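You operate a simulated robot arm through the tools that you are given. There is no shell and no other tool. Be economical: measure what you need, move in short steps, check, and stop when the job is done.

Carry out the task below with a simulated robot arm. There is one attempt and no reset: what you move stays moved.

TASK
Dry the black block on the warmer at Warm, under the clear lid.
Fine: till its felt goes dull; dial back to Off; open the clear lid once the lamp is out.
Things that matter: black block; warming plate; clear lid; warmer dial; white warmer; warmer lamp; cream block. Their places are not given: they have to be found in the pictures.

It is judged by the outcome, as a careful person would: the job done as asked, and still so three seconds after it is handed in. It fails if anything else is knocked over, pushed out of place, dropped, spilled or broken.

THE ROBOT
A 6-joint arm with a two-finger parallel gripper, fixed in place. Base frame: the origin is at the foot of the arm, x ahead of it, y to its left, z up; the work surface is at about z = 865. Lengths are in mm, angles in rad, forces in N, time in s.
With the tool pointing down near the work surface it reaches from about 260 to 680 mm from the base axis. Its first joint turns from -1.152 to 1.152 rad. Payload 2.9 kg.
Tool frame: the origin (TCP) lies between the finger pads and is the grasp point; the fingertips stand 30 mm ahead of it; z points along the fingers, y is the line along which they close. The gripper opens to 110 mm. The fingers are 20 mm wide and 10 mm thick; the gripper's body (48 by 112 mm) begins 55 mm behind the TCP.
Orientation is that of the tool frame in the base frame, as [roll, pitch, yaw] about the fixed x, y, z axes, in that order (R = Rz(yaw) Ry(pitch) Rx(roll)). With the fingers straight down and closing along the base's y, the tool's x points along the base's -x, its y along +y and its z along -z.

THE INTERFACE
- The arm moves only by the tool jog_arm. Its argument "moves" is a list of rows, each an object (a shift or turn left out is 0, a gripper value left out holds the last) with "translation": the shift along the tool's x, y, z in mm, a list of three; "turn": the turn, a rotation vector about the tool's x, y, z in rad, a list of three. In form: [{"translation": [dx, dy, dz], "turn": [wx, wy, wz]}, ...]. A call has 1 to 10 rows; each row shifts and turns the commanded pose from where the row before left it, along the tool's axes as they then stand. "hand" is the closure in counts, from 0 (fully open) to 255 (shut), set as the call begins (left out, the last holds). A row lasts 0.2 s, in which the tool goes at most 50 mm and 0.15 rad; a call with a longer step from one row to the next is refused whole, and so is a gripper value outside its range. A pose out of reach is approached as far as the arm can. The call stops where the force on the tool passes 70 N (or 10 N more than at its start, if that is more) or the arm is blocked; 0.2 s more then pass. The fingers move at their own pace (about 108 mm/s each) and stop on an object; they squeeze with about 36 N. The grip force told is the motor's: it shows also when the fingers shut on nothing. Time passes only in rows, and 0.2 s behind the last, so rows that do not move let the fingers close. It gives the time, the measured TCP pose, the force on the tool (base axes), the opening and the grip force at its end, in the units of the frame above (readings bear some noise), and new pictures: "show" is both (left out), scene, wrist or none.
- Cameras (640 x 400 px; columns grow to the right, rows downward): "scene" is fixed at [90.4, 440.3, 1404.4]; the picture's right is [-0.66, -0.76, 0.00], its down [-0.27, 0.24, -0.93] and it looks along [0.70, -0.61, -0.36] (base axes); focal length 325 px, centre (320, 200). "wrist" rides on the gripper at [-36, 0, -57] in the tool frame; the picture's right is [0.00, -1.00, 0.00], its down [0.97, 0.00, -0.24] and it looks along [0.24, 0.00, 0.97] (tool axes); focal length 218 px, centre (320, 200).
- point_at(camera, pixels): for up to 12 pixels [column, row] of the newest picture of that camera ("zoom" is the newest enlarged one), the place [x, y, z] in the base frame of the surface seen there, good to about 2 mm. No time passes.
- zoom(camera, box): a new picture of the part [left, top, right, bottom] of that camera's present view, enlarged. No time passes.
- close_job(): hands the job in; it is judged then, once.

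Work in short steps. Measure before you move; look again where a grasp or a placing could have gone wrong, and mend it. You have 80 turns and 120 pictures in all, the two below and enlarged ones among them. Open the gripper and draw the arm clear of the work before you hand the job in, unless the task says otherwise; then end with one line.

The tools are called after ">>>" by a JSON object that holds its "method" and its "body". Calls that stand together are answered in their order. jog_arm: Moves the arm, as the interface text tells. Its arguments: {"type":"object","properties":{"moves":{"type":"array","items":{"type":"object","properties":{"translation":{"type":"array","items":{"type":"number"}},"turn":{"type":"array","items":{"type":"number"}}}}},"hand":{"type":"number"},"show":{"type":"string","enum":["both","scene","wrist","none"]}},"required":["moves"]} The other tools are called the same way: point_at (camera, pixels) gives the place of the surface under pixels of a picture; zoom (camera, box) takes an enlarged picture of a part of a camera's view; close_job () hands the job in.

At the start:

```text
clock: 0.0
position: [372.0, -120.8, 1267.0]
orientation: [-3.141, 0.0, 3.141]
wrist_force: [-0.6, -0.3, -0.5]
opening: 110.0
grasp_force: 0.2
```

scene: 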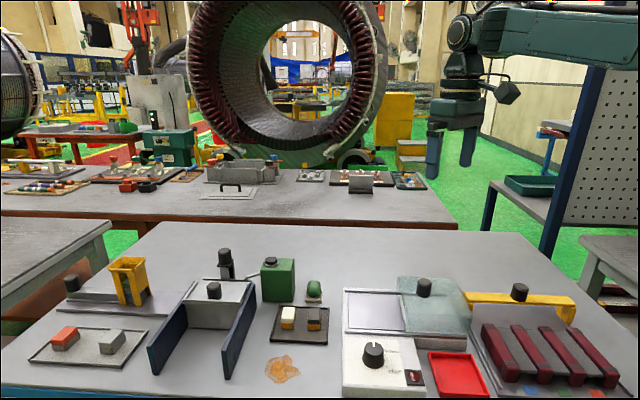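
wrist: 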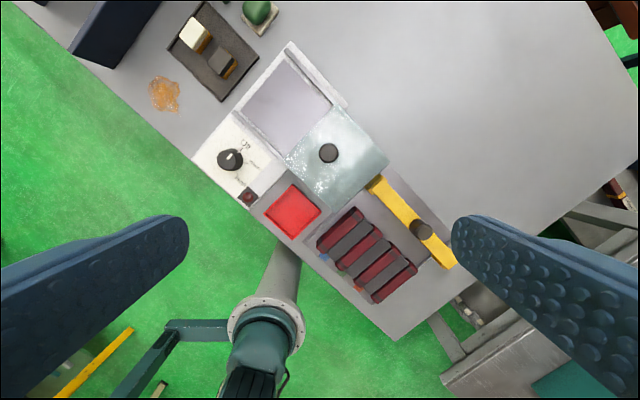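

I start by enlarging the warmer area and the tray with the cream and black blocks.

>>> {"method": "zoom", "body": {"camera": "scene", "box": [250, 250, 490, 400]}}

>>> {"method": "zoom", "body": {"camera": "wrist", "box": [140, 0, 400, 220]}}

>>> {"method": "point_at", "body": {"camera": "wrist", "pixels": [[290, 95], [328, 153], [340, 165], [230, 160], [248, 197], [222, 62], [195, 35], [290, 45], [388, 160], [230, 185], [320, 110], [222, 85]]}}

```text
2.67 times, centred on (370, 325) of scene
```

zoom: 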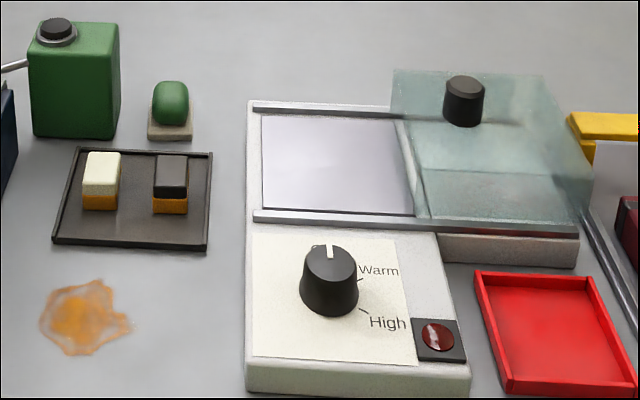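

```text
1.82 times, centred on (270, 110) of wrist
```

zoom: 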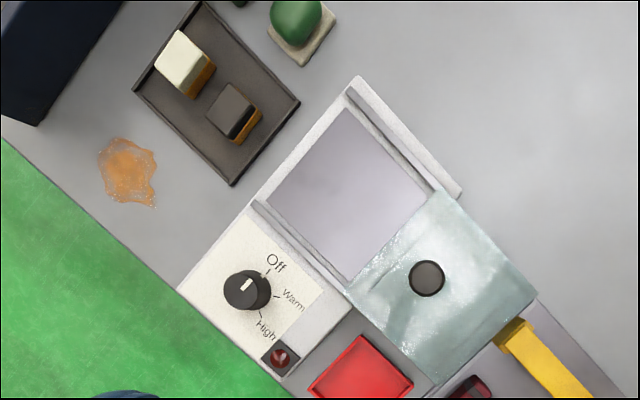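

```text
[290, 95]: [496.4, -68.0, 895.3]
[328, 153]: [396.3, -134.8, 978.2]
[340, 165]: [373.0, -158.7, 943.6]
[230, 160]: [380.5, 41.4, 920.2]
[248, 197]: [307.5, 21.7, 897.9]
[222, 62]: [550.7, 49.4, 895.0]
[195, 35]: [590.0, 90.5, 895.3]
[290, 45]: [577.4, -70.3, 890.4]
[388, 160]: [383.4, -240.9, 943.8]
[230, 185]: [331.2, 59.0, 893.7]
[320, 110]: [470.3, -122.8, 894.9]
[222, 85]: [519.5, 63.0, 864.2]
```

The newest zoom is of the wrist view, so I measure the plate corners, lid edges, dial and block there.

>>> {"method": "point_at", "body": {"camera": "zoom", "pixels": [[345, 110], [425, 190], [350, 278], [274, 190], [427, 277], [247, 287], [268, 275], [276, 298], [262, 316], [232, 103], [437, 192], [535, 292]]}}

>>> {"method": "point_at", "body": {"camera": "zoom", "pixels": [[222, 85], [207, 113], [239, 136], [253, 106], [251, 142], [262, 115], [183, 55], [202, 90], [345, 290], [433, 385], [400, 180], [310, 240]]}}

```text
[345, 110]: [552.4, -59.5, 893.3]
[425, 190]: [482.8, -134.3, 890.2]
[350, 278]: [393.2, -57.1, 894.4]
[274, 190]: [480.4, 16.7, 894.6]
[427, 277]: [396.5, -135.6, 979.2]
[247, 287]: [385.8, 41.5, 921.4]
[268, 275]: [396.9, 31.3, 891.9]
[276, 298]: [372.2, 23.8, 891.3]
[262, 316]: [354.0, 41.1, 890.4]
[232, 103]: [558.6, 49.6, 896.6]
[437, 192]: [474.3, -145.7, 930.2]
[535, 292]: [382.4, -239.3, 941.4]
```

```text
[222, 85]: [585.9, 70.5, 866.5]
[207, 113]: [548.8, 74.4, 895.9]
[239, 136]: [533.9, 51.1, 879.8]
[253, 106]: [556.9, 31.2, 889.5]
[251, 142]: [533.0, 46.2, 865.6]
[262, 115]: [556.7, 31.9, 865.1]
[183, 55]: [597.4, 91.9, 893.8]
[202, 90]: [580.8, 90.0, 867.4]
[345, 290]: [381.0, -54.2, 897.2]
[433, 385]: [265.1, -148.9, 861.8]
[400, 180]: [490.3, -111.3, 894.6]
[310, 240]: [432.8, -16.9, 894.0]
```

The blocks are around (545, 55) and (590, 90). I move above the block tray for a closer look.

>>> {"method": "jog_arm", "body": {"moves": [{"translation": [-24, 24.4, 28]}, {"translation": [-24, 24.4, 28]}, {"translation": [-24, 24.4, 28]}, {"translation": [-24, 24.4, 28]}, {"translation": [-24, 24.4, 28]}, {"translation": [-24, 24.4, 28]}, {"translation": [-24, 24.4, 28]}], "show": "wrist"}}

```text
clock: 1.6
position: [539.9, 47.2, 1069.6]
orientation: [-3.141, 0.001, -3.141]
wrist_force: [1.0, 0.0, 0.2]
opening: 110.2
grasp_force: 0.0
```

wrist: 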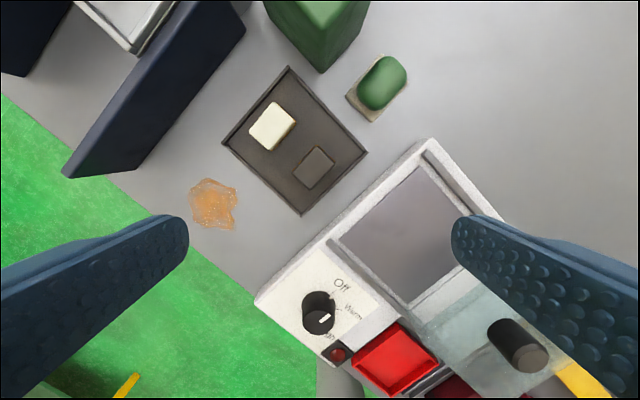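

>>> {"method": "zoom", "body": {"camera": "wrist", "box": [220, 60, 380, 220]}}

>>> {"method": "point_at", "body": {"camera": "wrist", "pixels": [[314, 166], [312, 148], [333, 164], [314, 187], [296, 175], [272, 126], [392, 268], [402, 170], [345, 238], [470, 220], [405, 302], [429, 142]]}}

>>> {"method": "zoom", "body": {"camera": "wrist", "box": [260, 260, 400, 380]}}

```text
2.50 times, centred on (300, 140) of wrist
```

zoom: 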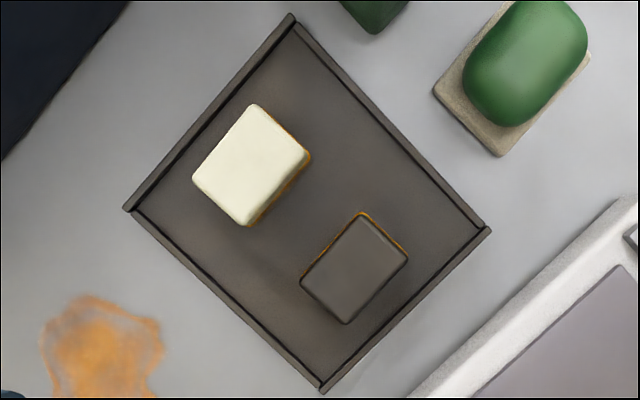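

```text
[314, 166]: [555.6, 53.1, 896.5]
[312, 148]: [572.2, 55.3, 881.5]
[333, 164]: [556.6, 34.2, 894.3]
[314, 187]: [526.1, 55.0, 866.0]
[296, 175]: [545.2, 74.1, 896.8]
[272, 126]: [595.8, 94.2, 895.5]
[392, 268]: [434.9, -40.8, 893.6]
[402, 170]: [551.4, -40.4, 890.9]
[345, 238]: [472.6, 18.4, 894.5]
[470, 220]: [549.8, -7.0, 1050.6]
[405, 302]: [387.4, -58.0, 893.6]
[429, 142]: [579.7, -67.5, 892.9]
```

```text
3.33 times, centred on (330, 320) of wrist
```

zoom: 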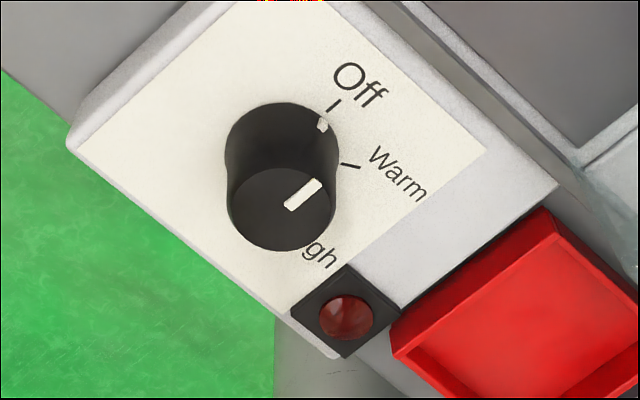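

Block centre is about (555, 53), top z≈896, with its long axis at about −43°. Before moving, I check the lid's construction.

>>> {"method": "zoom", "body": {"camera": "scene", "box": [335, 265, 475, 355]}}

>>> {"method": "point_at", "body": {"camera": "scene", "pixels": [[345, 291], [345, 331], [400, 331], [465, 337], [400, 290], [404, 278], [466, 350], [372, 310], [450, 330], [440, 305], [408, 320], [424, 280]]}}

```text
4.44 times, centred on (405, 310) of scene
```

zoom: 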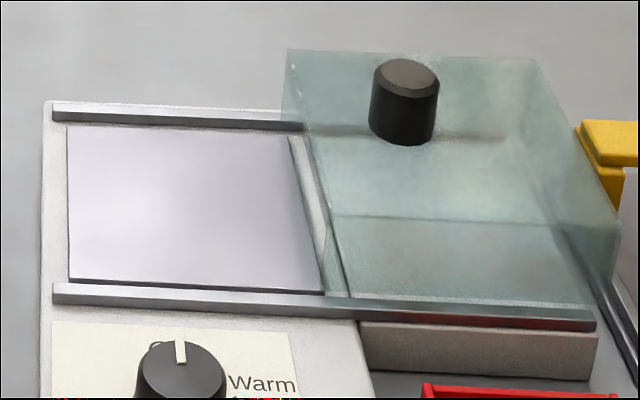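

```text
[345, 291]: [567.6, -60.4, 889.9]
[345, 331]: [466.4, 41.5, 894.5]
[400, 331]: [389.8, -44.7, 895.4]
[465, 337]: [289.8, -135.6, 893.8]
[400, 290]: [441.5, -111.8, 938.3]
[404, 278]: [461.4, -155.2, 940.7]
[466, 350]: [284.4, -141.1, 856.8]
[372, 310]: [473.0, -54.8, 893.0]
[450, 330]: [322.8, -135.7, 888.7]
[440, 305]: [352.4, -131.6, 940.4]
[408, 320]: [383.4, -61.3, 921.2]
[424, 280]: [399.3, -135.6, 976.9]
```

>>> {"method": "point_at", "body": {"camera": "zoom", "pixels": [[290, 100], [300, 110], [298, 125], [305, 140], [312, 170], [318, 200], [325, 230], [332, 260], [335, 280], [345, 270], [400, 260], [400, 180]]}}

>>> {"method": "zoom", "body": {"camera": "scene", "box": [390, 270, 430, 340]}}

```text
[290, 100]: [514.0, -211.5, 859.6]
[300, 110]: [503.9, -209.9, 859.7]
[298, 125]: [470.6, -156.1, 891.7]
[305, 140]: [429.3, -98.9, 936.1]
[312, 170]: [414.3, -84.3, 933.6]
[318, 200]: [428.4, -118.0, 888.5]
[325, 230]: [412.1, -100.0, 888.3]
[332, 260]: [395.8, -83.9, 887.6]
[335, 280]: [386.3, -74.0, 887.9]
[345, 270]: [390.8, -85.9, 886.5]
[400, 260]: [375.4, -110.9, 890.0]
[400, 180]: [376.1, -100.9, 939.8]
```

```text
5.71 times, centred on (410, 305) of scene
```

zoom: 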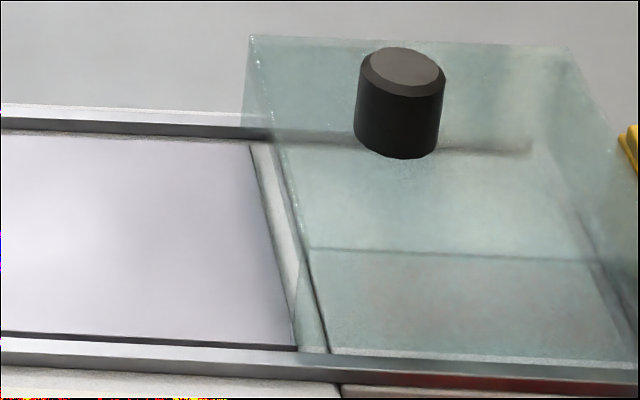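

The lid's leading end looks open (a tunnel on rails), so it slides over the block. I hover above the black block, with the closing line along the block's long axis (about 137°).

>>> {"method": "jog_arm", "body": {"moves": [{"translation": [-8, 3, 35]}, {"translation": [-7.5, 3.5, 35]}, {"translation": [0, 0, 30]}, {"turn": [0, 0, -0.14]}, {"turn": [0, 0, -0.14]}, {"turn": [0, 0, -0.14]}, {"turn": [0, 0, -0.14]}, {"turn": [0, 0, -0.13]}, {"turn": [0, 0, -0.13]}], "hand": 93, "show": "both"}}

```text
clock: 3.6
position: [556.3, 56.4, 970.9]
orientation: [-3.141, 0.0, -2.32]
wrist_force: [-0.8, 0.7, 0.6]
opening: 69.9
grasp_force: 0.1
```

scene: 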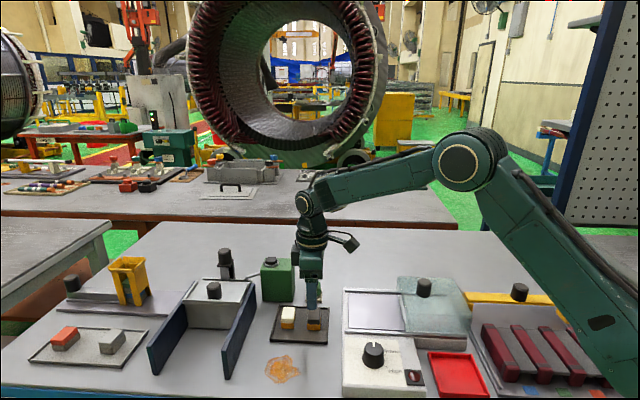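
wrist: 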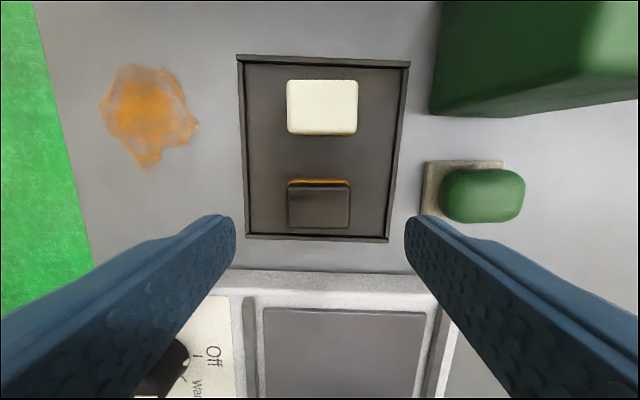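

>>> {"method": "point_at", "body": {"camera": "wrist", "pixels": [[318, 208], [290, 208], [346, 208], [318, 190], [318, 224], [318, 240], [318, 160], [343, 320], [343, 380], [425, 318], [265, 318], [248, 160]]}}

>>> {"method": "zoom", "body": {"camera": "wrist", "box": [220, 40, 420, 250]}}

```text
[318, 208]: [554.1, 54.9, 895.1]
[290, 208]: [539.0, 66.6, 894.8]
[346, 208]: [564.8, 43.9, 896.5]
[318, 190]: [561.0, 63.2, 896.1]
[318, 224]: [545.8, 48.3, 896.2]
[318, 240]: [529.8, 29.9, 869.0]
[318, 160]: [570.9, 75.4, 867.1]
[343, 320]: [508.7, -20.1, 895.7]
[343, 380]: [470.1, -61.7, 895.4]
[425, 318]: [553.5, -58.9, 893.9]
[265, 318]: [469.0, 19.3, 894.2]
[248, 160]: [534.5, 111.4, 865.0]
```

```text
1.90 times, centred on (320, 145) of wrist
```

zoom: 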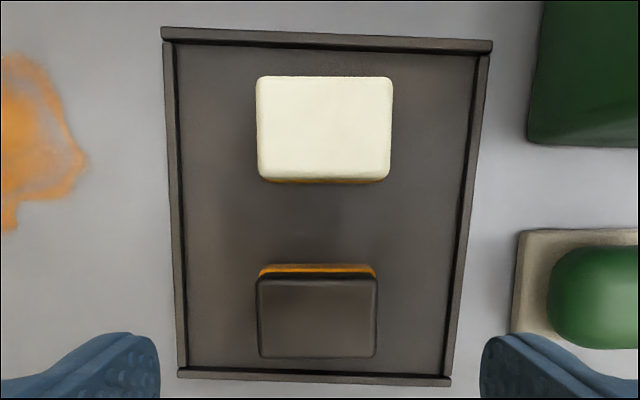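

Block centre is (553.5, 55.5). I make a small correction, descend to z≈904 and then close.

>>> {"method": "jog_arm", "body": {"moves": [{"translation": [2.6, 1.4, 27]}, {"translation": [0, 0, 25]}, {"translation": [0, 0, 15]}, {}], "show": "none"}}

>>> {"method": "jog_arm", "body": {"moves": [{}, {}, {}], "hand": 255, "show": "wrist"}}

```text
clock: 4.6
position: [553.2, 55.1, 904.1]
orientation: [3.141, 0.001, -2.321]
wrist_force: [0.0, -0.1, -0.2]
opening: 70.1
grasp_force: 0.0
```

```text
clock: 5.4
position: [553.4, 55.4, 904.4]
orientation: [-3.141, 0.001, -2.32]
wrist_force: [0.1, -0.8, -0.3]
opening: 41.1
grasp_force: 35.6
```

wrist: 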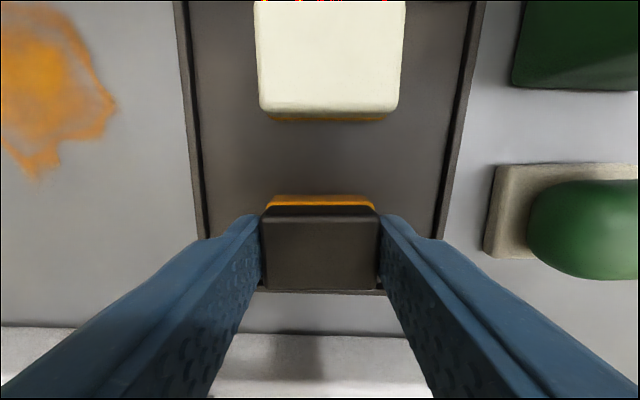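

The block is held (41 mm). I lift it and carry it over the plate centre at about (473, −58).

>>> {"method": "jog_arm", "body": {"moves": [{"translation": [0, 0, -25]}, {"translation": [0, 0, -40]}, {"translation": [27.6, -3.7, -5]}, {"translation": [27.6, -3.7, 0]}, {"translation": [27.6, -3.7, 0]}, {"translation": [27.5, -3.7, 0]}, {"translation": [27.5, -3.6, 0]}, {"turn": [0, 0, 0.036]}], "show": "both"}}

```text
clock: 7.2
position: [472.2, -59.1, 972.5]
orientation: [3.141, -0.001, -2.358]
wrist_force: [-0.5, -0.9, -0.2]
opening: 41.1
grasp_force: 36.2
```

scene: 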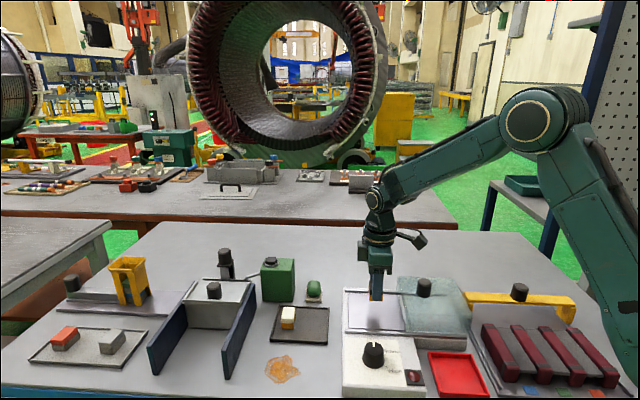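
wrist: 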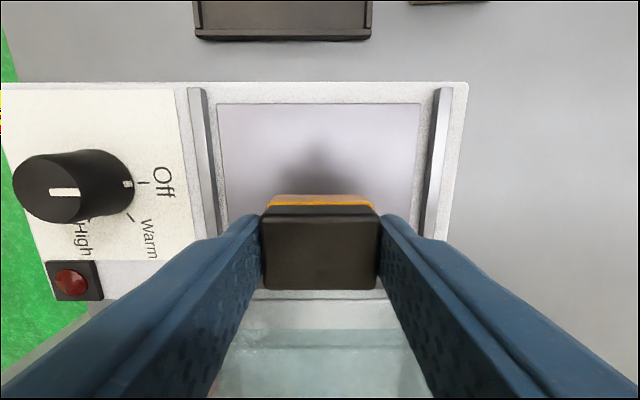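

The block is aligned over the plate, so I lower it about 39 mm.

>>> {"method": "jog_arm", "body": {"moves": [{"translation": [0, 0, 20]}, {"translation": [0, 0, 12]}, {"translation": [0, 0, 5]}, {"translation": [0, 0, 2.5]}, {}], "show": "wrist"}}

```text
clock: 8.4
position: [471.9, -58.4, 934.8]
orientation: [-3.14, 0.001, -2.359]
wrist_force: [-0.8, -0.2, -0.2]
opening: 41.0
grasp_force: 36.3
```

wrist: 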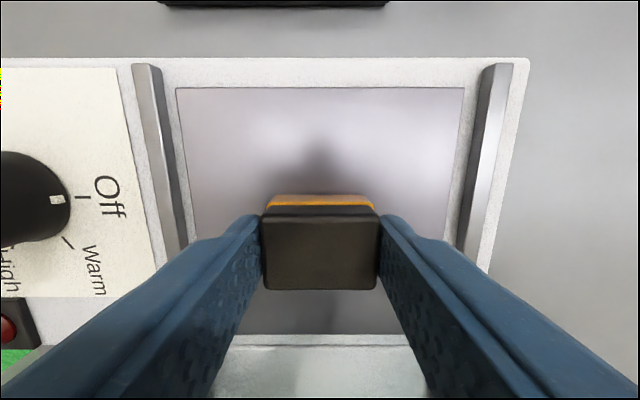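

No contact yet, so I lower it in small steps.

>>> {"method": "jog_arm", "body": {"moves": [{"translation": [0, 0, 1]}, {"translation": [0, 0, 1]}, {}], "show": "none"}}

>>> {"method": "jog_arm", "body": {"moves": [{"translation": [0, 0, 0.7]}, {}], "show": "wrist"}}

```text
clock: 9.2
position: [473.1, -59.6, 934.4]
orientation: [-3.141, -0.001, -2.356]
wrist_force: [-0.8, 1.2, 5.8]
opening: 41.1
grasp_force: 35.6
```

```text
clock: 9.8
position: [472.2, -58.8, 933.4]
orientation: [-3.139, 0.002, -2.357]
wrist_force: [-1.2, 4.0, 16.7]
opening: 40.9
grasp_force: 36.2
```

wrist: 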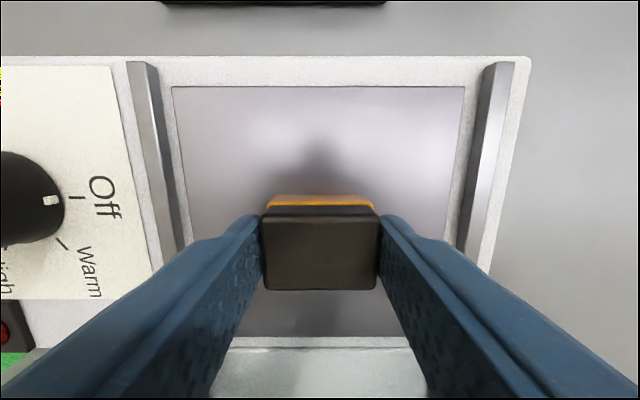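

Contact made with the block seated. I release, rise and look from above the lid knob.

>>> {"method": "jog_arm", "body": {"moves": [{}, {}, {"translation": [0, 0, -30]}, {"translation": [0, 0, -40]}, {"translation": [0, 0, -40]}, {"translation": [35, 0, 0]}, {"translation": [36, 0, 0]}, {"translation": [36, -1, 0]}], "hand": 100, "show": "both"}}

```text
clock: 11.6
position: [395.6, -134.5, 1038.2]
orientation: [3.141, 0.0, -2.356]
wrist_force: [0.2, 0.1, -0.3]
opening: 66.9
grasp_force: 0.1
```

scene: 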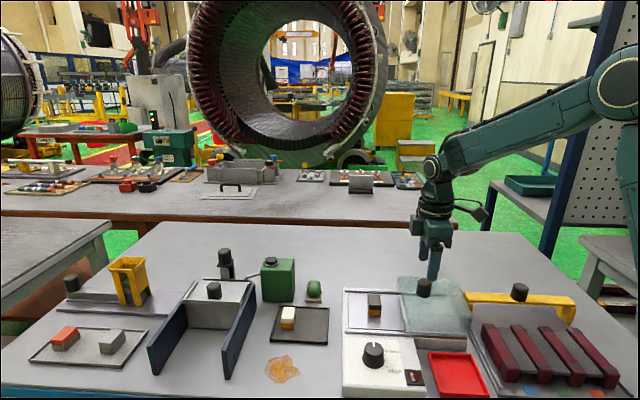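
wrist: 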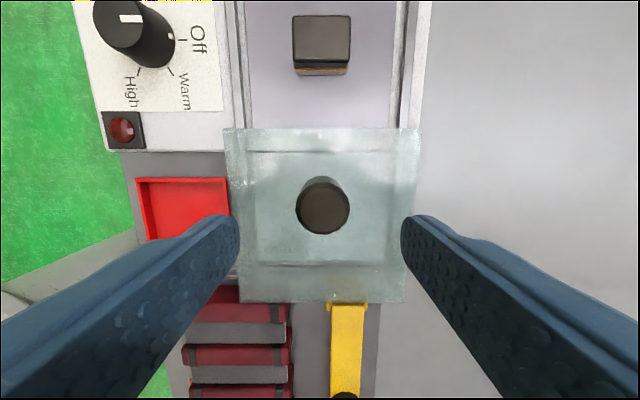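

>>> {"method": "point_at", "body": {"camera": "wrist", "pixels": [[323, 208], [300, 208], [347, 208], [323, 185], [323, 230], [320, 128], [324, 300], [227, 180], [418, 180], [260, 210], [322, 42], [321, 66]]}}

>>> {"method": "zoom", "body": {"camera": "wrist", "box": [80, 0, 440, 310]}}

```text
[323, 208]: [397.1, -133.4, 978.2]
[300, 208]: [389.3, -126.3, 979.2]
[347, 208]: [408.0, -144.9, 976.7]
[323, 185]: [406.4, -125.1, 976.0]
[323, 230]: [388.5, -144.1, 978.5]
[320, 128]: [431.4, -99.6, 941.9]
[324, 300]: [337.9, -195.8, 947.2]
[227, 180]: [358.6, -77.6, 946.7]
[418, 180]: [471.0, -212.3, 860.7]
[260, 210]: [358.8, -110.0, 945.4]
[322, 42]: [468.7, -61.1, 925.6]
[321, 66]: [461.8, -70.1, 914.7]
```

```text
1.29 times, centred on (260, 155) of wrist
```

zoom: 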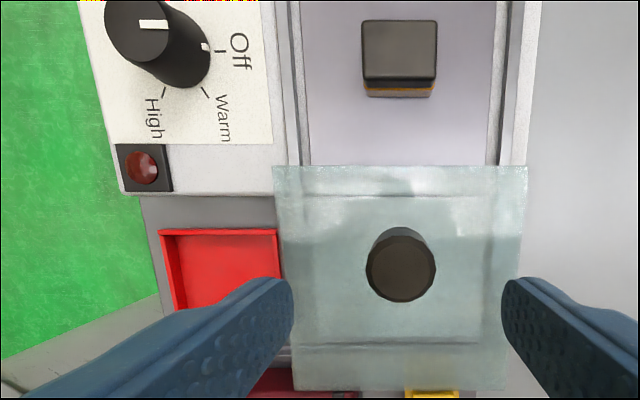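

Knob centre is (397.8, −134.3), top z 978. I descend to TCP z≈982 and grip it.

>>> {"method": "jog_arm", "body": {"moves": [{"translation": [-1.6, -1.4, 28]}, {"translation": [0, 0, 28]}, {}], "show": "none"}}

>>> {"method": "jog_arm", "body": {"moves": [{}, {}, {}], "hand": 255, "show": "wrist"}}

```text
clock: 12.4
position: [397.7, -130.2, 984.4]
orientation: [-3.141, -0.001, -2.358]
wrist_force: [-0.1, -0.1, -0.1]
opening: 66.6
grasp_force: 0.1
```

```text
clock: 13.2
position: [399.1, -131.6, 984.6]
orientation: [-3.136, 0.003, -2.36]
wrist_force: [16.8, -17.3, -8.6]
opening: 31.1
grasp_force: 45.7
```

wrist: 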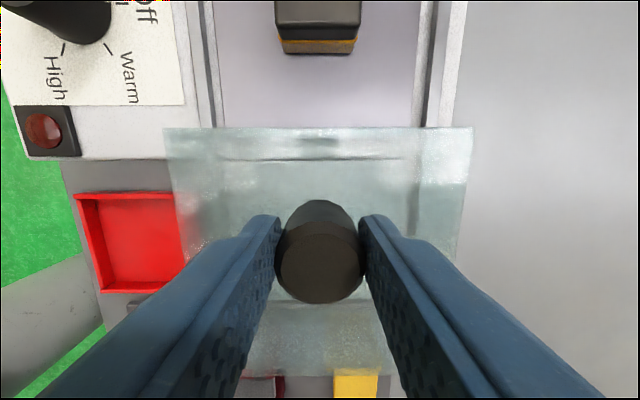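

The grip shows a side force of about 24 N along −y of the tool, so I shift a little that way to relieve it.

>>> {"method": "jog_arm", "body": {"moves": [{"translation": [0, -1, 0]}, {}], "show": "none"}}

```text
clock: 13.8
position: [398.9, -132.0, 983.9]
orientation: [-3.141, 0.002, -2.355]
wrist_force: [13.6, -5.6, -9.7]
opening: 31.2
grasp_force: 45.1
```

>>> {"method": "jog_arm", "body": {"moves": [{"translation": [0, -0.8, 0]}, {}], "show": "none"}}

```text
clock: 14.4
position: [397.4, -132.9, 984.4]
orientation: [3.138, -0.001, -2.355]
wrist_force: [2.2, 8.4, 2.0]
opening: 31.1
grasp_force: 44.8
```

Relieved. I slide the lid along the rails, starting with a short test.

>>> {"method": "jog_arm", "body": {"moves": [{"translation": [-5, 0, 0]}, {"translation": [-8, 0, 0]}, {"translation": [-8, 0, 0]}, {}], "show": "both"}}

```text
clock: 15.4
position: [413.0, -119.4, 984.5]
orientation: [3.138, -0.003, -2.357]
wrist_force: [-20.3, 19.2, 19.3]
opening: 31.0
grasp_force: 44.9
```

scene: 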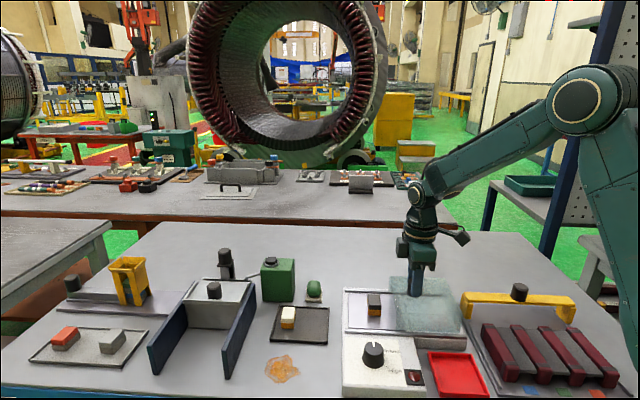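
wrist: 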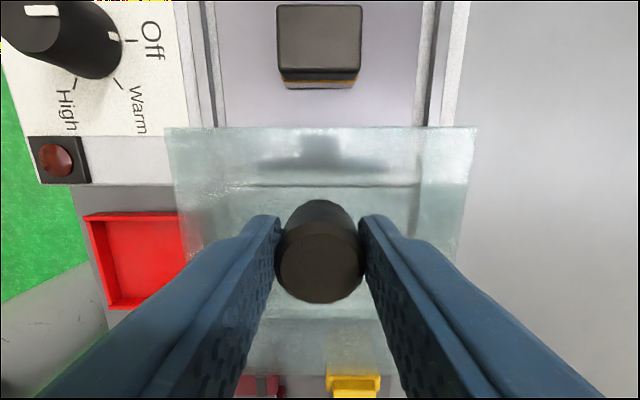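

It slides. There is some side and vertical load, so I relieve it and continue.

>>> {"method": "jog_arm", "body": {"moves": [{"translation": [0, 1.4, -0.7]}, {"translation": [-6, 0, 0]}, {"translation": [-6, 0, 0]}, {}], "show": "none"}}

```text
clock: 16.4
position: [420.8, -111.6, 984.4]
orientation: [3.137, 0.0, -2.359]
wrist_force: [-7.6, 7.4, -25.1]
opening: 31.1
grasp_force: 45.1
```

>>> {"method": "jog_arm", "body": {"moves": [{"translation": [0, 0.6, 0.4]}, {"translation": [-8, 0, 0]}, {"translation": [-8, 0.2, 0]}, {}], "show": "none"}}

```text
clock: 17.4
position: [431.9, -99.6, 983.0]
orientation: [3.137, -0.003, -2.357]
wrist_force: [-3.4, 2.1, -32.1]
opening: 30.9
grasp_force: 44.8
```

>>> {"method": "jog_arm", "body": {"moves": [{"translation": [0, 0, 0.8]}, {"translation": [-8, 0.1, 0]}, {"translation": [-8, 0.1, 0]}, {}], "show": "both"}}

```text
clock: 18.4
position: [443.2, -88.3, 983.8]
orientation: [3.139, -0.001, -2.356]
wrist_force: [-12.8, 11.6, -7.4]
opening: 30.6
grasp_force: 45.1
```

scene: 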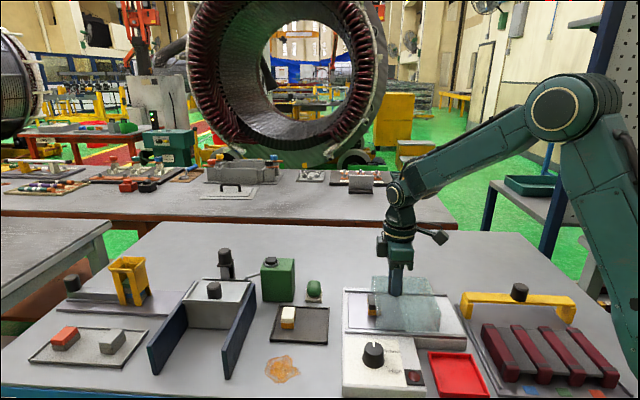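
wrist: 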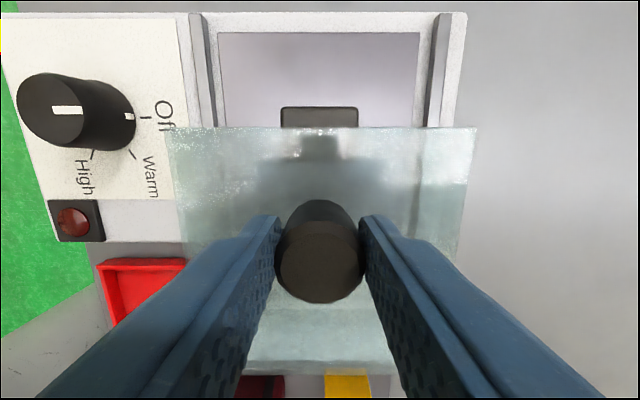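

The lid is passing over the block without pushing it. I continue.

>>> {"method": "jog_arm", "body": {"moves": [{"translation": [0, 0.8, 0]}, {"translation": [-8, 0.2, 0]}, {"translation": [-8, 0.2, 0]}, {}], "show": "scene"}}

>>> {"method": "zoom", "body": {"camera": "scene", "box": [335, 265, 475, 355]}}

```text
clock: 19.4
position: [455.8, -77.3, 983.8]
orientation: [-3.138, 0.001, -2.36]
wrist_force: [3.6, -4.9, -5.0]
opening: 31.2
grasp_force: 45.4
```

scene: 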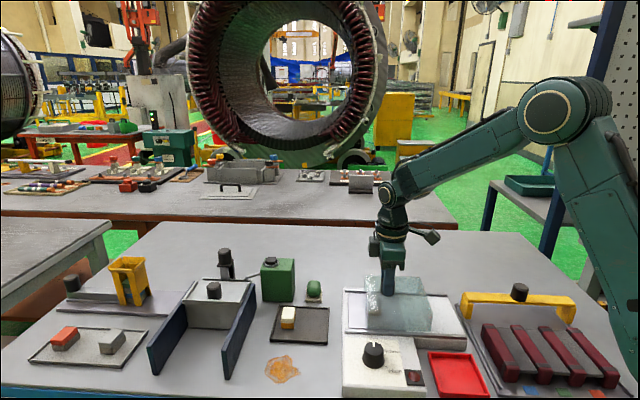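

```text
4.44 times, centred on (405, 310) of scene
```

zoom: 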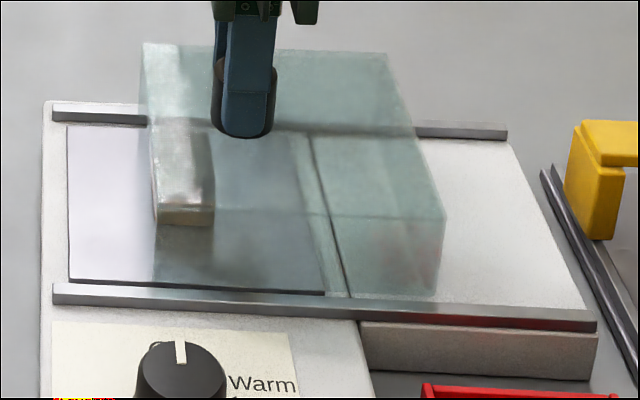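

The block stays where it was. About 43 mm remains.

>>> {"method": "jog_arm", "body": {"moves": [{"translation": [-8, 0.2, 0]}, {"translation": [-8, 0.2, 0]}, {"translation": [-6, 0.2, 0]}, {}], "show": "wrist"}}

```text
clock: 20.4
position: [470.2, -62.3, 984.7]
orientation: [-3.136, 0.002, -2.36]
wrist_force: [13.9, -14.3, 8.9]
opening: 31.1
grasp_force: 45.3
```

wrist: 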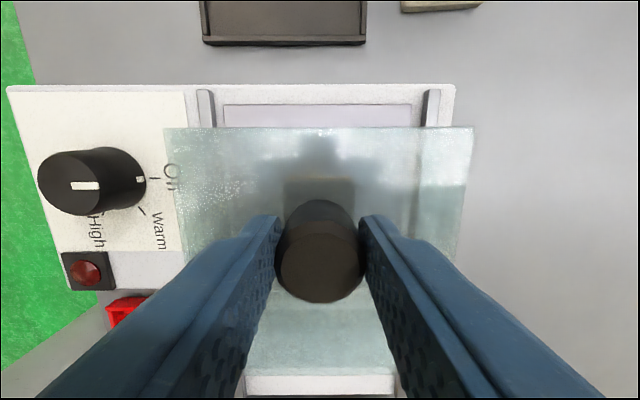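

>>> {"method": "jog_arm", "body": {"moves": [{"translation": [0, -1.2, -0.3]}, {"translation": [-7, 0, 0]}, {"translation": [-6, 0, 0]}, {}], "show": "none"}}

>>> {"method": "jog_arm", "body": {"moves": [{"translation": [-4, 0, 0]}, {"translation": [-4, 0, 0]}, {}], "show": "both"}}

>>> {"method": "zoom", "body": {"camera": "scene", "box": [335, 265, 475, 355]}}

```text
clock: 21.4
position: [480.1, -52.6, 984.4]
orientation: [-3.139, 0.001, -2.358]
wrist_force: [13.3, -15.4, -6.5]
opening: 31.2
grasp_force: 45.1
```

```text
clock: 22.2
position: [483.8, -45.6, 984.5]
orientation: [-3.14, 0.0, -2.36]
wrist_force: [17.5, -19.7, -14.9]
opening: 31.1
grasp_force: 45.0
```

scene: 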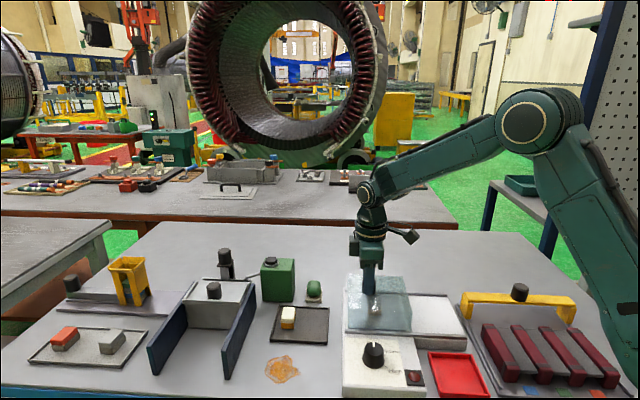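
wrist: 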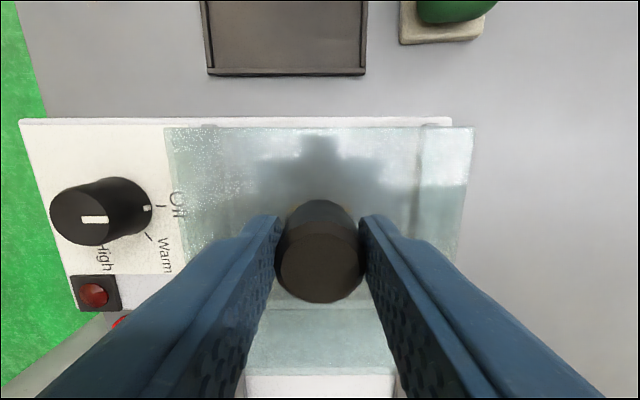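

```text
4.44 times, centred on (405, 310) of scene
```

zoom: 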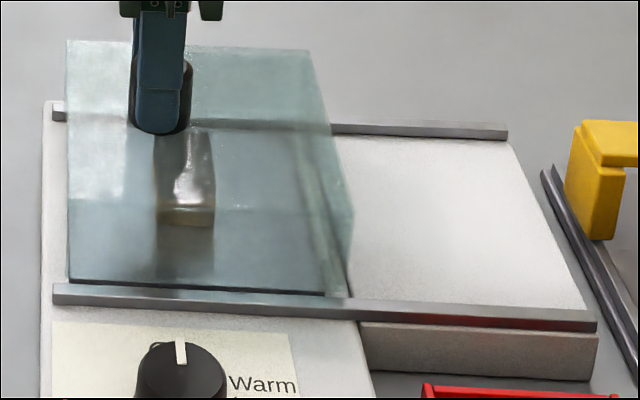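

The lid covers the plate almost exactly. I relieve the side load, nudge it 2 mm further and release.

>>> {"method": "jog_arm", "body": {"moves": [{"translation": [0, -1.3, 0.3]}, {"translation": [-2, 0, 0]}, {}], "show": "none"}}

>>> {"method": "jog_arm", "body": {"moves": [{}, {}, {"translation": [0, 0, -20]}, {"translation": [0, 0, -30]}, {"translation": [0, 0, -30]}], "hand": 110, "show": "wrist"}}

```text
clock: 23.0
position: [487.2, -46.2, 985.3]
orientation: [-3.141, 0.001, -2.356]
wrist_force: [10.3, -12.0, -20.3]
opening: 31.2
grasp_force: 45.0
```

```text
clock: 24.2
position: [485.8, -43.8, 1065.7]
orientation: [-3.14, 0.0, -2.357]
wrist_force: [0.2, 0.5, -0.1]
opening: 62.7
grasp_force: 0.0
```

wrist: 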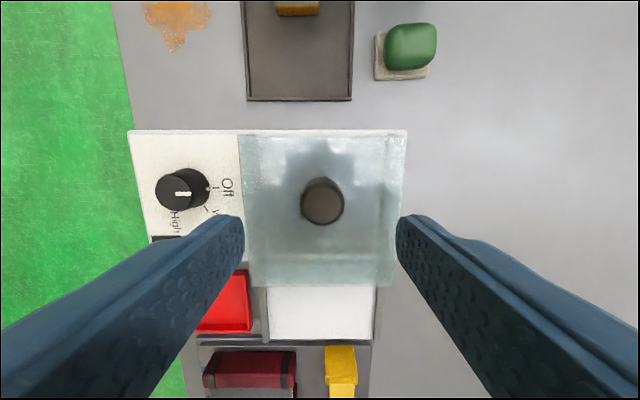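

Next I go above the dial, near (383, 41), to look at it.

>>> {"method": "jog_arm", "body": {"moves": [{"translation": [3, 33, 0]}, {"translation": [3, 33, 0]}, {"translation": [3, 33, 0]}, {"translation": [3.7, 34, 0]}, {"translation": [0, 0, 45]}, {}], "show": "both"}}

>>> {"method": "zoom", "body": {"camera": "wrist", "box": [220, 100, 420, 300]}}

```text
clock: 25.6
position: [382.8, 34.9, 1016.0]
orientation: [-3.141, 0.0, -2.358]
wrist_force: [-0.1, 0.3, 0.4]
opening: 62.6
grasp_force: 0.1
```

scene: 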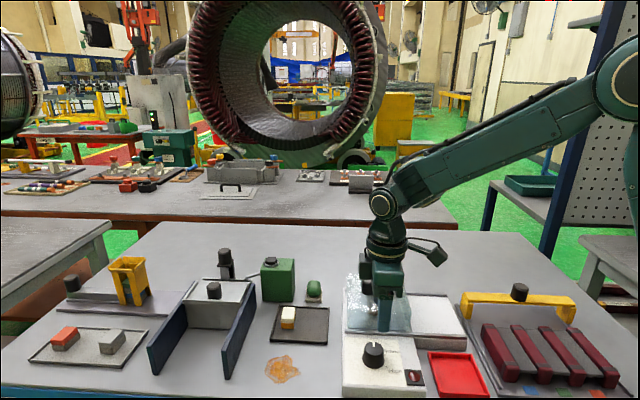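
wrist: 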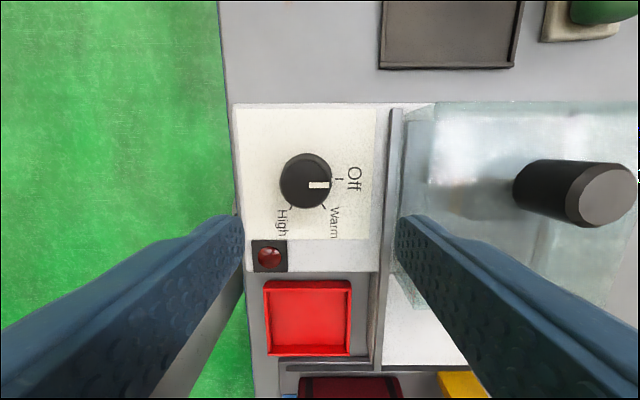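

```text
2.00 times, centred on (320, 200) of wrist
```

zoom: 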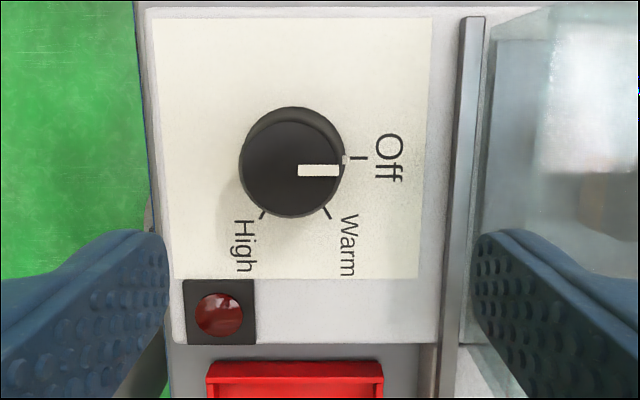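

The ticks are at Off 0°, Warm 60° and High 120° clockwise. I measure the dial centre.

>>> {"method": "point_at", "body": {"camera": "zoom", "pixels": [[280, 170], [248, 170], [330, 178], [290, 130], [290, 208], [358, 158], [326, 212], [263, 215], [295, 113]]}}

```text
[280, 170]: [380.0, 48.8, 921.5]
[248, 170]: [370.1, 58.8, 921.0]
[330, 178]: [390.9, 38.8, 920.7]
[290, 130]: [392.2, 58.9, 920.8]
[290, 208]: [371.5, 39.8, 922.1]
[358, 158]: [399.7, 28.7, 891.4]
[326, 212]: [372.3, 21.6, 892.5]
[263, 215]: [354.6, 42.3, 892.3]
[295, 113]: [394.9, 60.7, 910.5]
```

The dial centre is (381.5, 49), top z 921. I centre over it and lower to TCP z≈930.

>>> {"method": "jog_arm", "body": {"moves": [{"translation": [-9, 10.9, 0]}, {"translation": [0, 0, 40]}, {"translation": [0, 0, 20]}, {}, {}], "show": "wrist"}}

```text
clock: 26.8
position: [382.9, 52.0, 960.3]
orientation: [-3.141, -0.001, -2.359]
wrist_force: [0.1, -0.2, 0.4]
opening: 62.6
grasp_force: 0.1
```

wrist: 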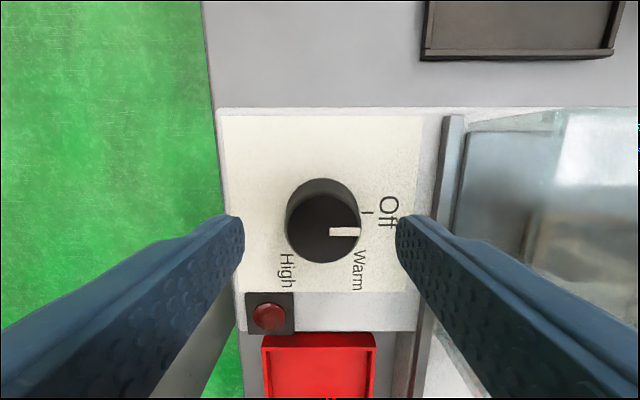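

>>> {"method": "jog_arm", "body": {"moves": [{"translation": [2.6, -1.2, 0]}, {"translation": [0, 0, 15]}, {"translation": [0, 0, 15]}, {}, {}], "show": "none"}}

>>> {"method": "jog_arm", "body": {"moves": [{}, {}, {}], "hand": 255, "show": "wrist"}}

```text
clock: 28.0
position: [382.0, 50.0, 930.6]
orientation: [-3.141, -0.001, -2.358]
wrist_force: [-0.3, 0.6, 0.3]
opening: 62.6
grasp_force: 0.0
```

```text
clock: 28.8
position: [382.4, 50.5, 930.4]
orientation: [3.141, 0.001, -2.356]
wrist_force: [0.6, -1.6, -3.7]
opening: 38.7
grasp_force: 45.2
```

wrist: 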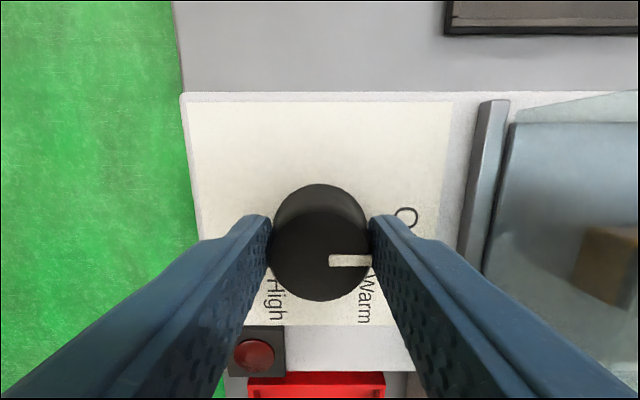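

Gripped cleanly with little side force. I turn it 60° clockwise, which is +1.047 about the tool's z.

>>> {"method": "jog_arm", "body": {"moves": [{"turn": [0, 0, 0.13]}, {"turn": [0, 0, 0.13]}, {"turn": [0, 0, 0.13]}, {"turn": [0, 0, 0.13]}, {"turn": [0, 0, 0.13]}, {"turn": [0, 0, 0.13]}, {"turn": [0, 0, 0.13]}, {"turn": [0, 0, 0.137]}, {}], "show": "both"}}

>>> {"method": "zoom", "body": {"camera": "scene", "box": [335, 265, 475, 395]}}

```text
clock: 30.8
position: [383.3, 48.8, 931.5]
orientation: [-3.139, 0.004, 2.872]
wrist_force: [16.1, -22.4, -1.3]
opening: 39.0
grasp_force: 45.1
```

scene: 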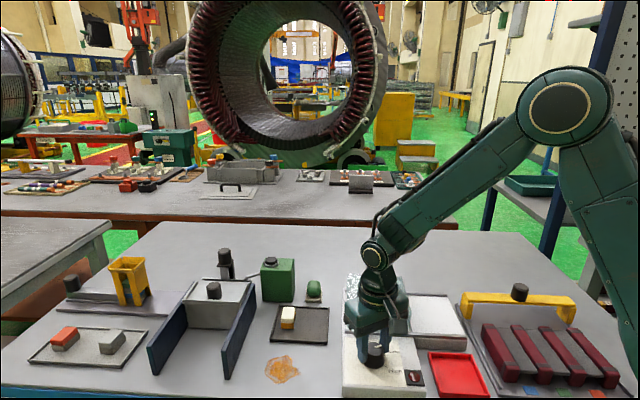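
wrist: 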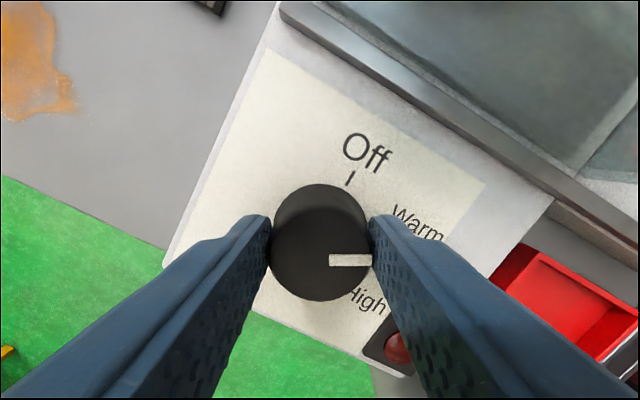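

```text
3.08 times, centred on (405, 330) of scene
```

zoom: 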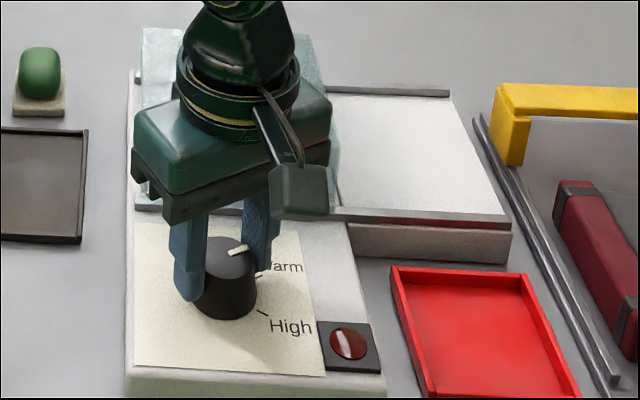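

The pointer has turned 60°. I release, rise and check the pointer, the lamp and the block.

>>> {"method": "jog_arm", "body": {"moves": [{}, {}, {"translation": [0, 0, -30]}, {"translation": [0, 0, -40]}, {}], "hand": 110, "show": "wrist"}}

>>> {"method": "zoom", "body": {"camera": "wrist", "box": [220, 100, 460, 320]}}

```text
clock: 32.0
position: [381.9, 52.8, 1000.5]
orientation: [3.14, -0.001, 2.878]
wrist_force: [0.7, 0.7, -0.2]
opening: 62.3
grasp_force: 0.2
```

wrist: 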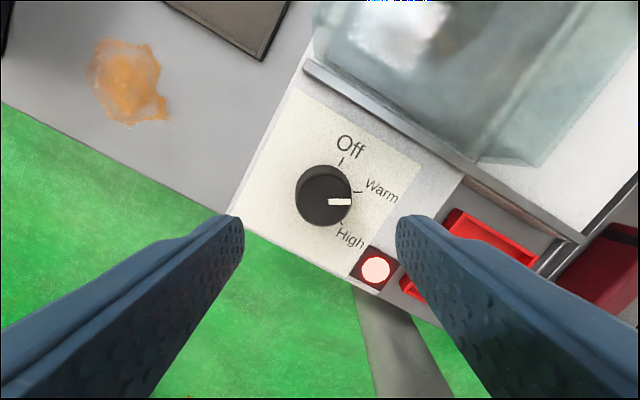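

```text
1.82 times, centred on (340, 210) of wrist
```

zoom: 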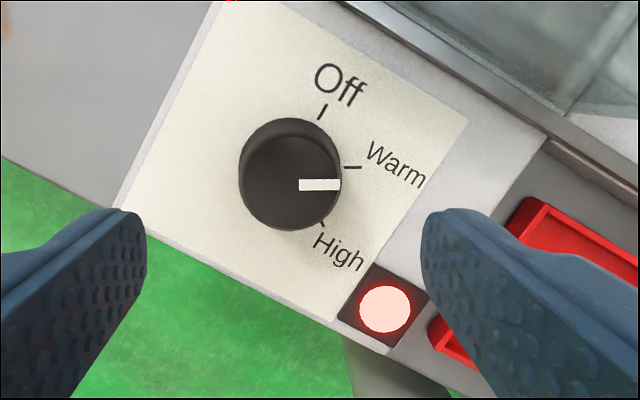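

The lamp is lit and the dial is at Warm. I move the arm aside, out of the scene camera's line to the block, and watch the felt.

>>> {"method": "jog_arm", "body": {"moves": [{"translation": [17.5, -30.5, 0]}, {"translation": [17.5, -30.5, 0]}], "show": "scene"}}

>>> {"method": "zoom", "body": {"camera": "scene", "box": [335, 265, 435, 335]}}

```text
clock: 32.6
position: [335.1, 2.2, 999.5]
orientation: [-3.141, 0.0, 2.879]
wrist_force: [-1.6, -0.3, 0.3]
opening: 62.3
grasp_force: 0.0
```

scene: 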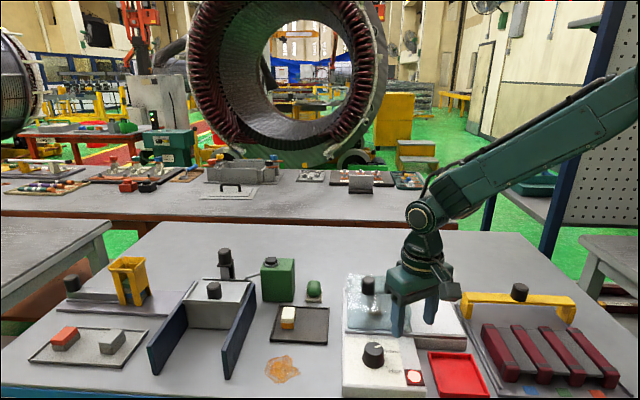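

```text
5.71 times, centred on (385, 300) of scene
```

zoom: 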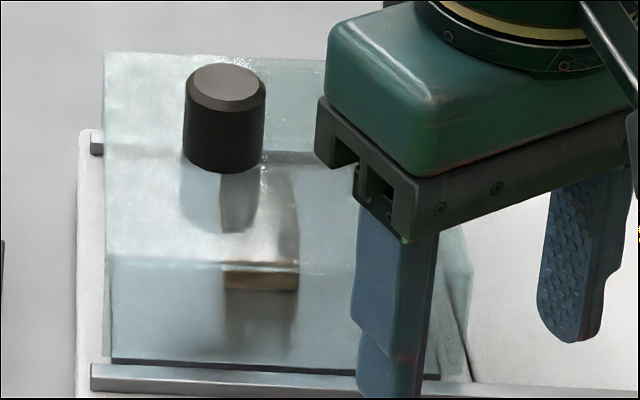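

The felt still shines through the lid, with a bright reflection at (260, 240) in the zoom. I wait and compare.

>>> {"method": "jog_arm", "body": {"moves": [{}, {}, {}, {}, {}, {}, {}, {}, {}, {}], "show": "none"}}

>>> {"method": "zoom", "body": {"camera": "scene", "box": [335, 265, 435, 335]}}

```text
clock: 34.8
position: [335.9, 0.4, 999.6]
orientation: [-3.141, 0.0, 2.878]
wrist_force: [-0.5, -0.3, -0.4]
opening: 62.4
grasp_force: 0.0
```

```text
5.71 times, centred on (385, 300) of scene
```

zoom: 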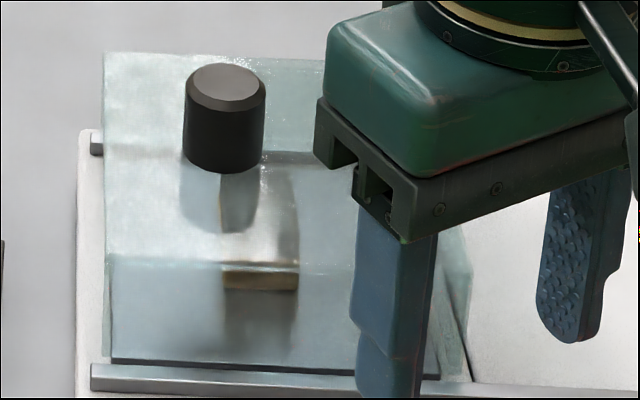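

>>> {"method": "jog_arm", "body": {"moves": [{}, {}, {}, {}, {}, {}, {}, {}, {}, {}], "show": "none"}}

>>> {"method": "jog_arm", "body": {"moves": [{}, {}, {}, {}, {}, {}, {}, {}, {}, {}], "show": "none"}}

>>> {"method": "zoom", "body": {"camera": "scene", "box": [335, 265, 435, 335]}}

>>> {"method": "zoom", "body": {"camera": "wrist", "box": [0, 0, 640, 400]}}

```text
clock: 37.0
position: [334.8, 1.6, 999.8]
orientation: [-3.139, 0.001, 2.879]
wrist_force: [-1.0, -0.2, -0.4]
opening: 62.5
grasp_force: 0.2
```

```text
clock: 39.2
position: [334.6, 1.7, 999.7]
orientation: [-3.141, 0.0, 2.877]
wrist_force: [-0.1, -0.1, 0.3]
opening: 62.3
grasp_force: 0.0
```

```text
5.71 times, centred on (385, 300) of scene
```

zoom: 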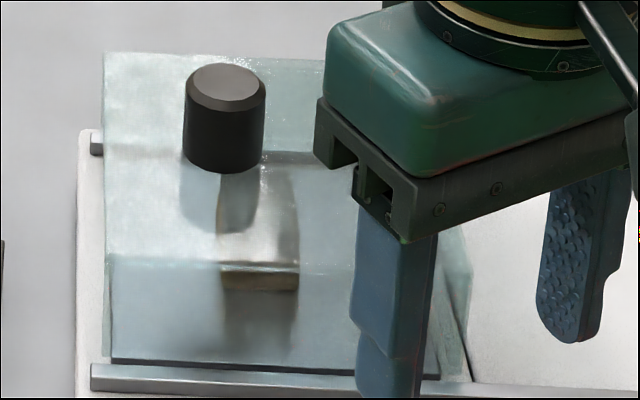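

```text
1.00 times, centred on (320, 200) of wrist
```

zoom: 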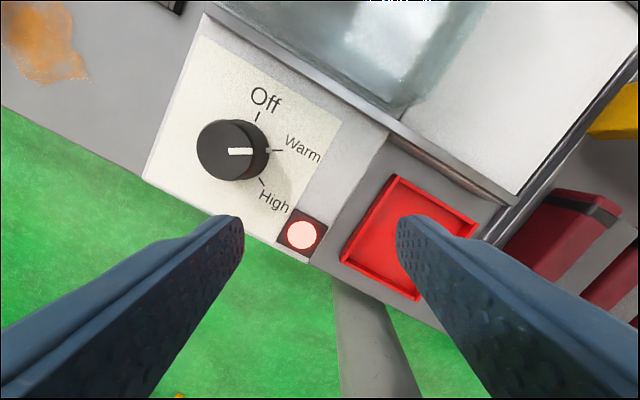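

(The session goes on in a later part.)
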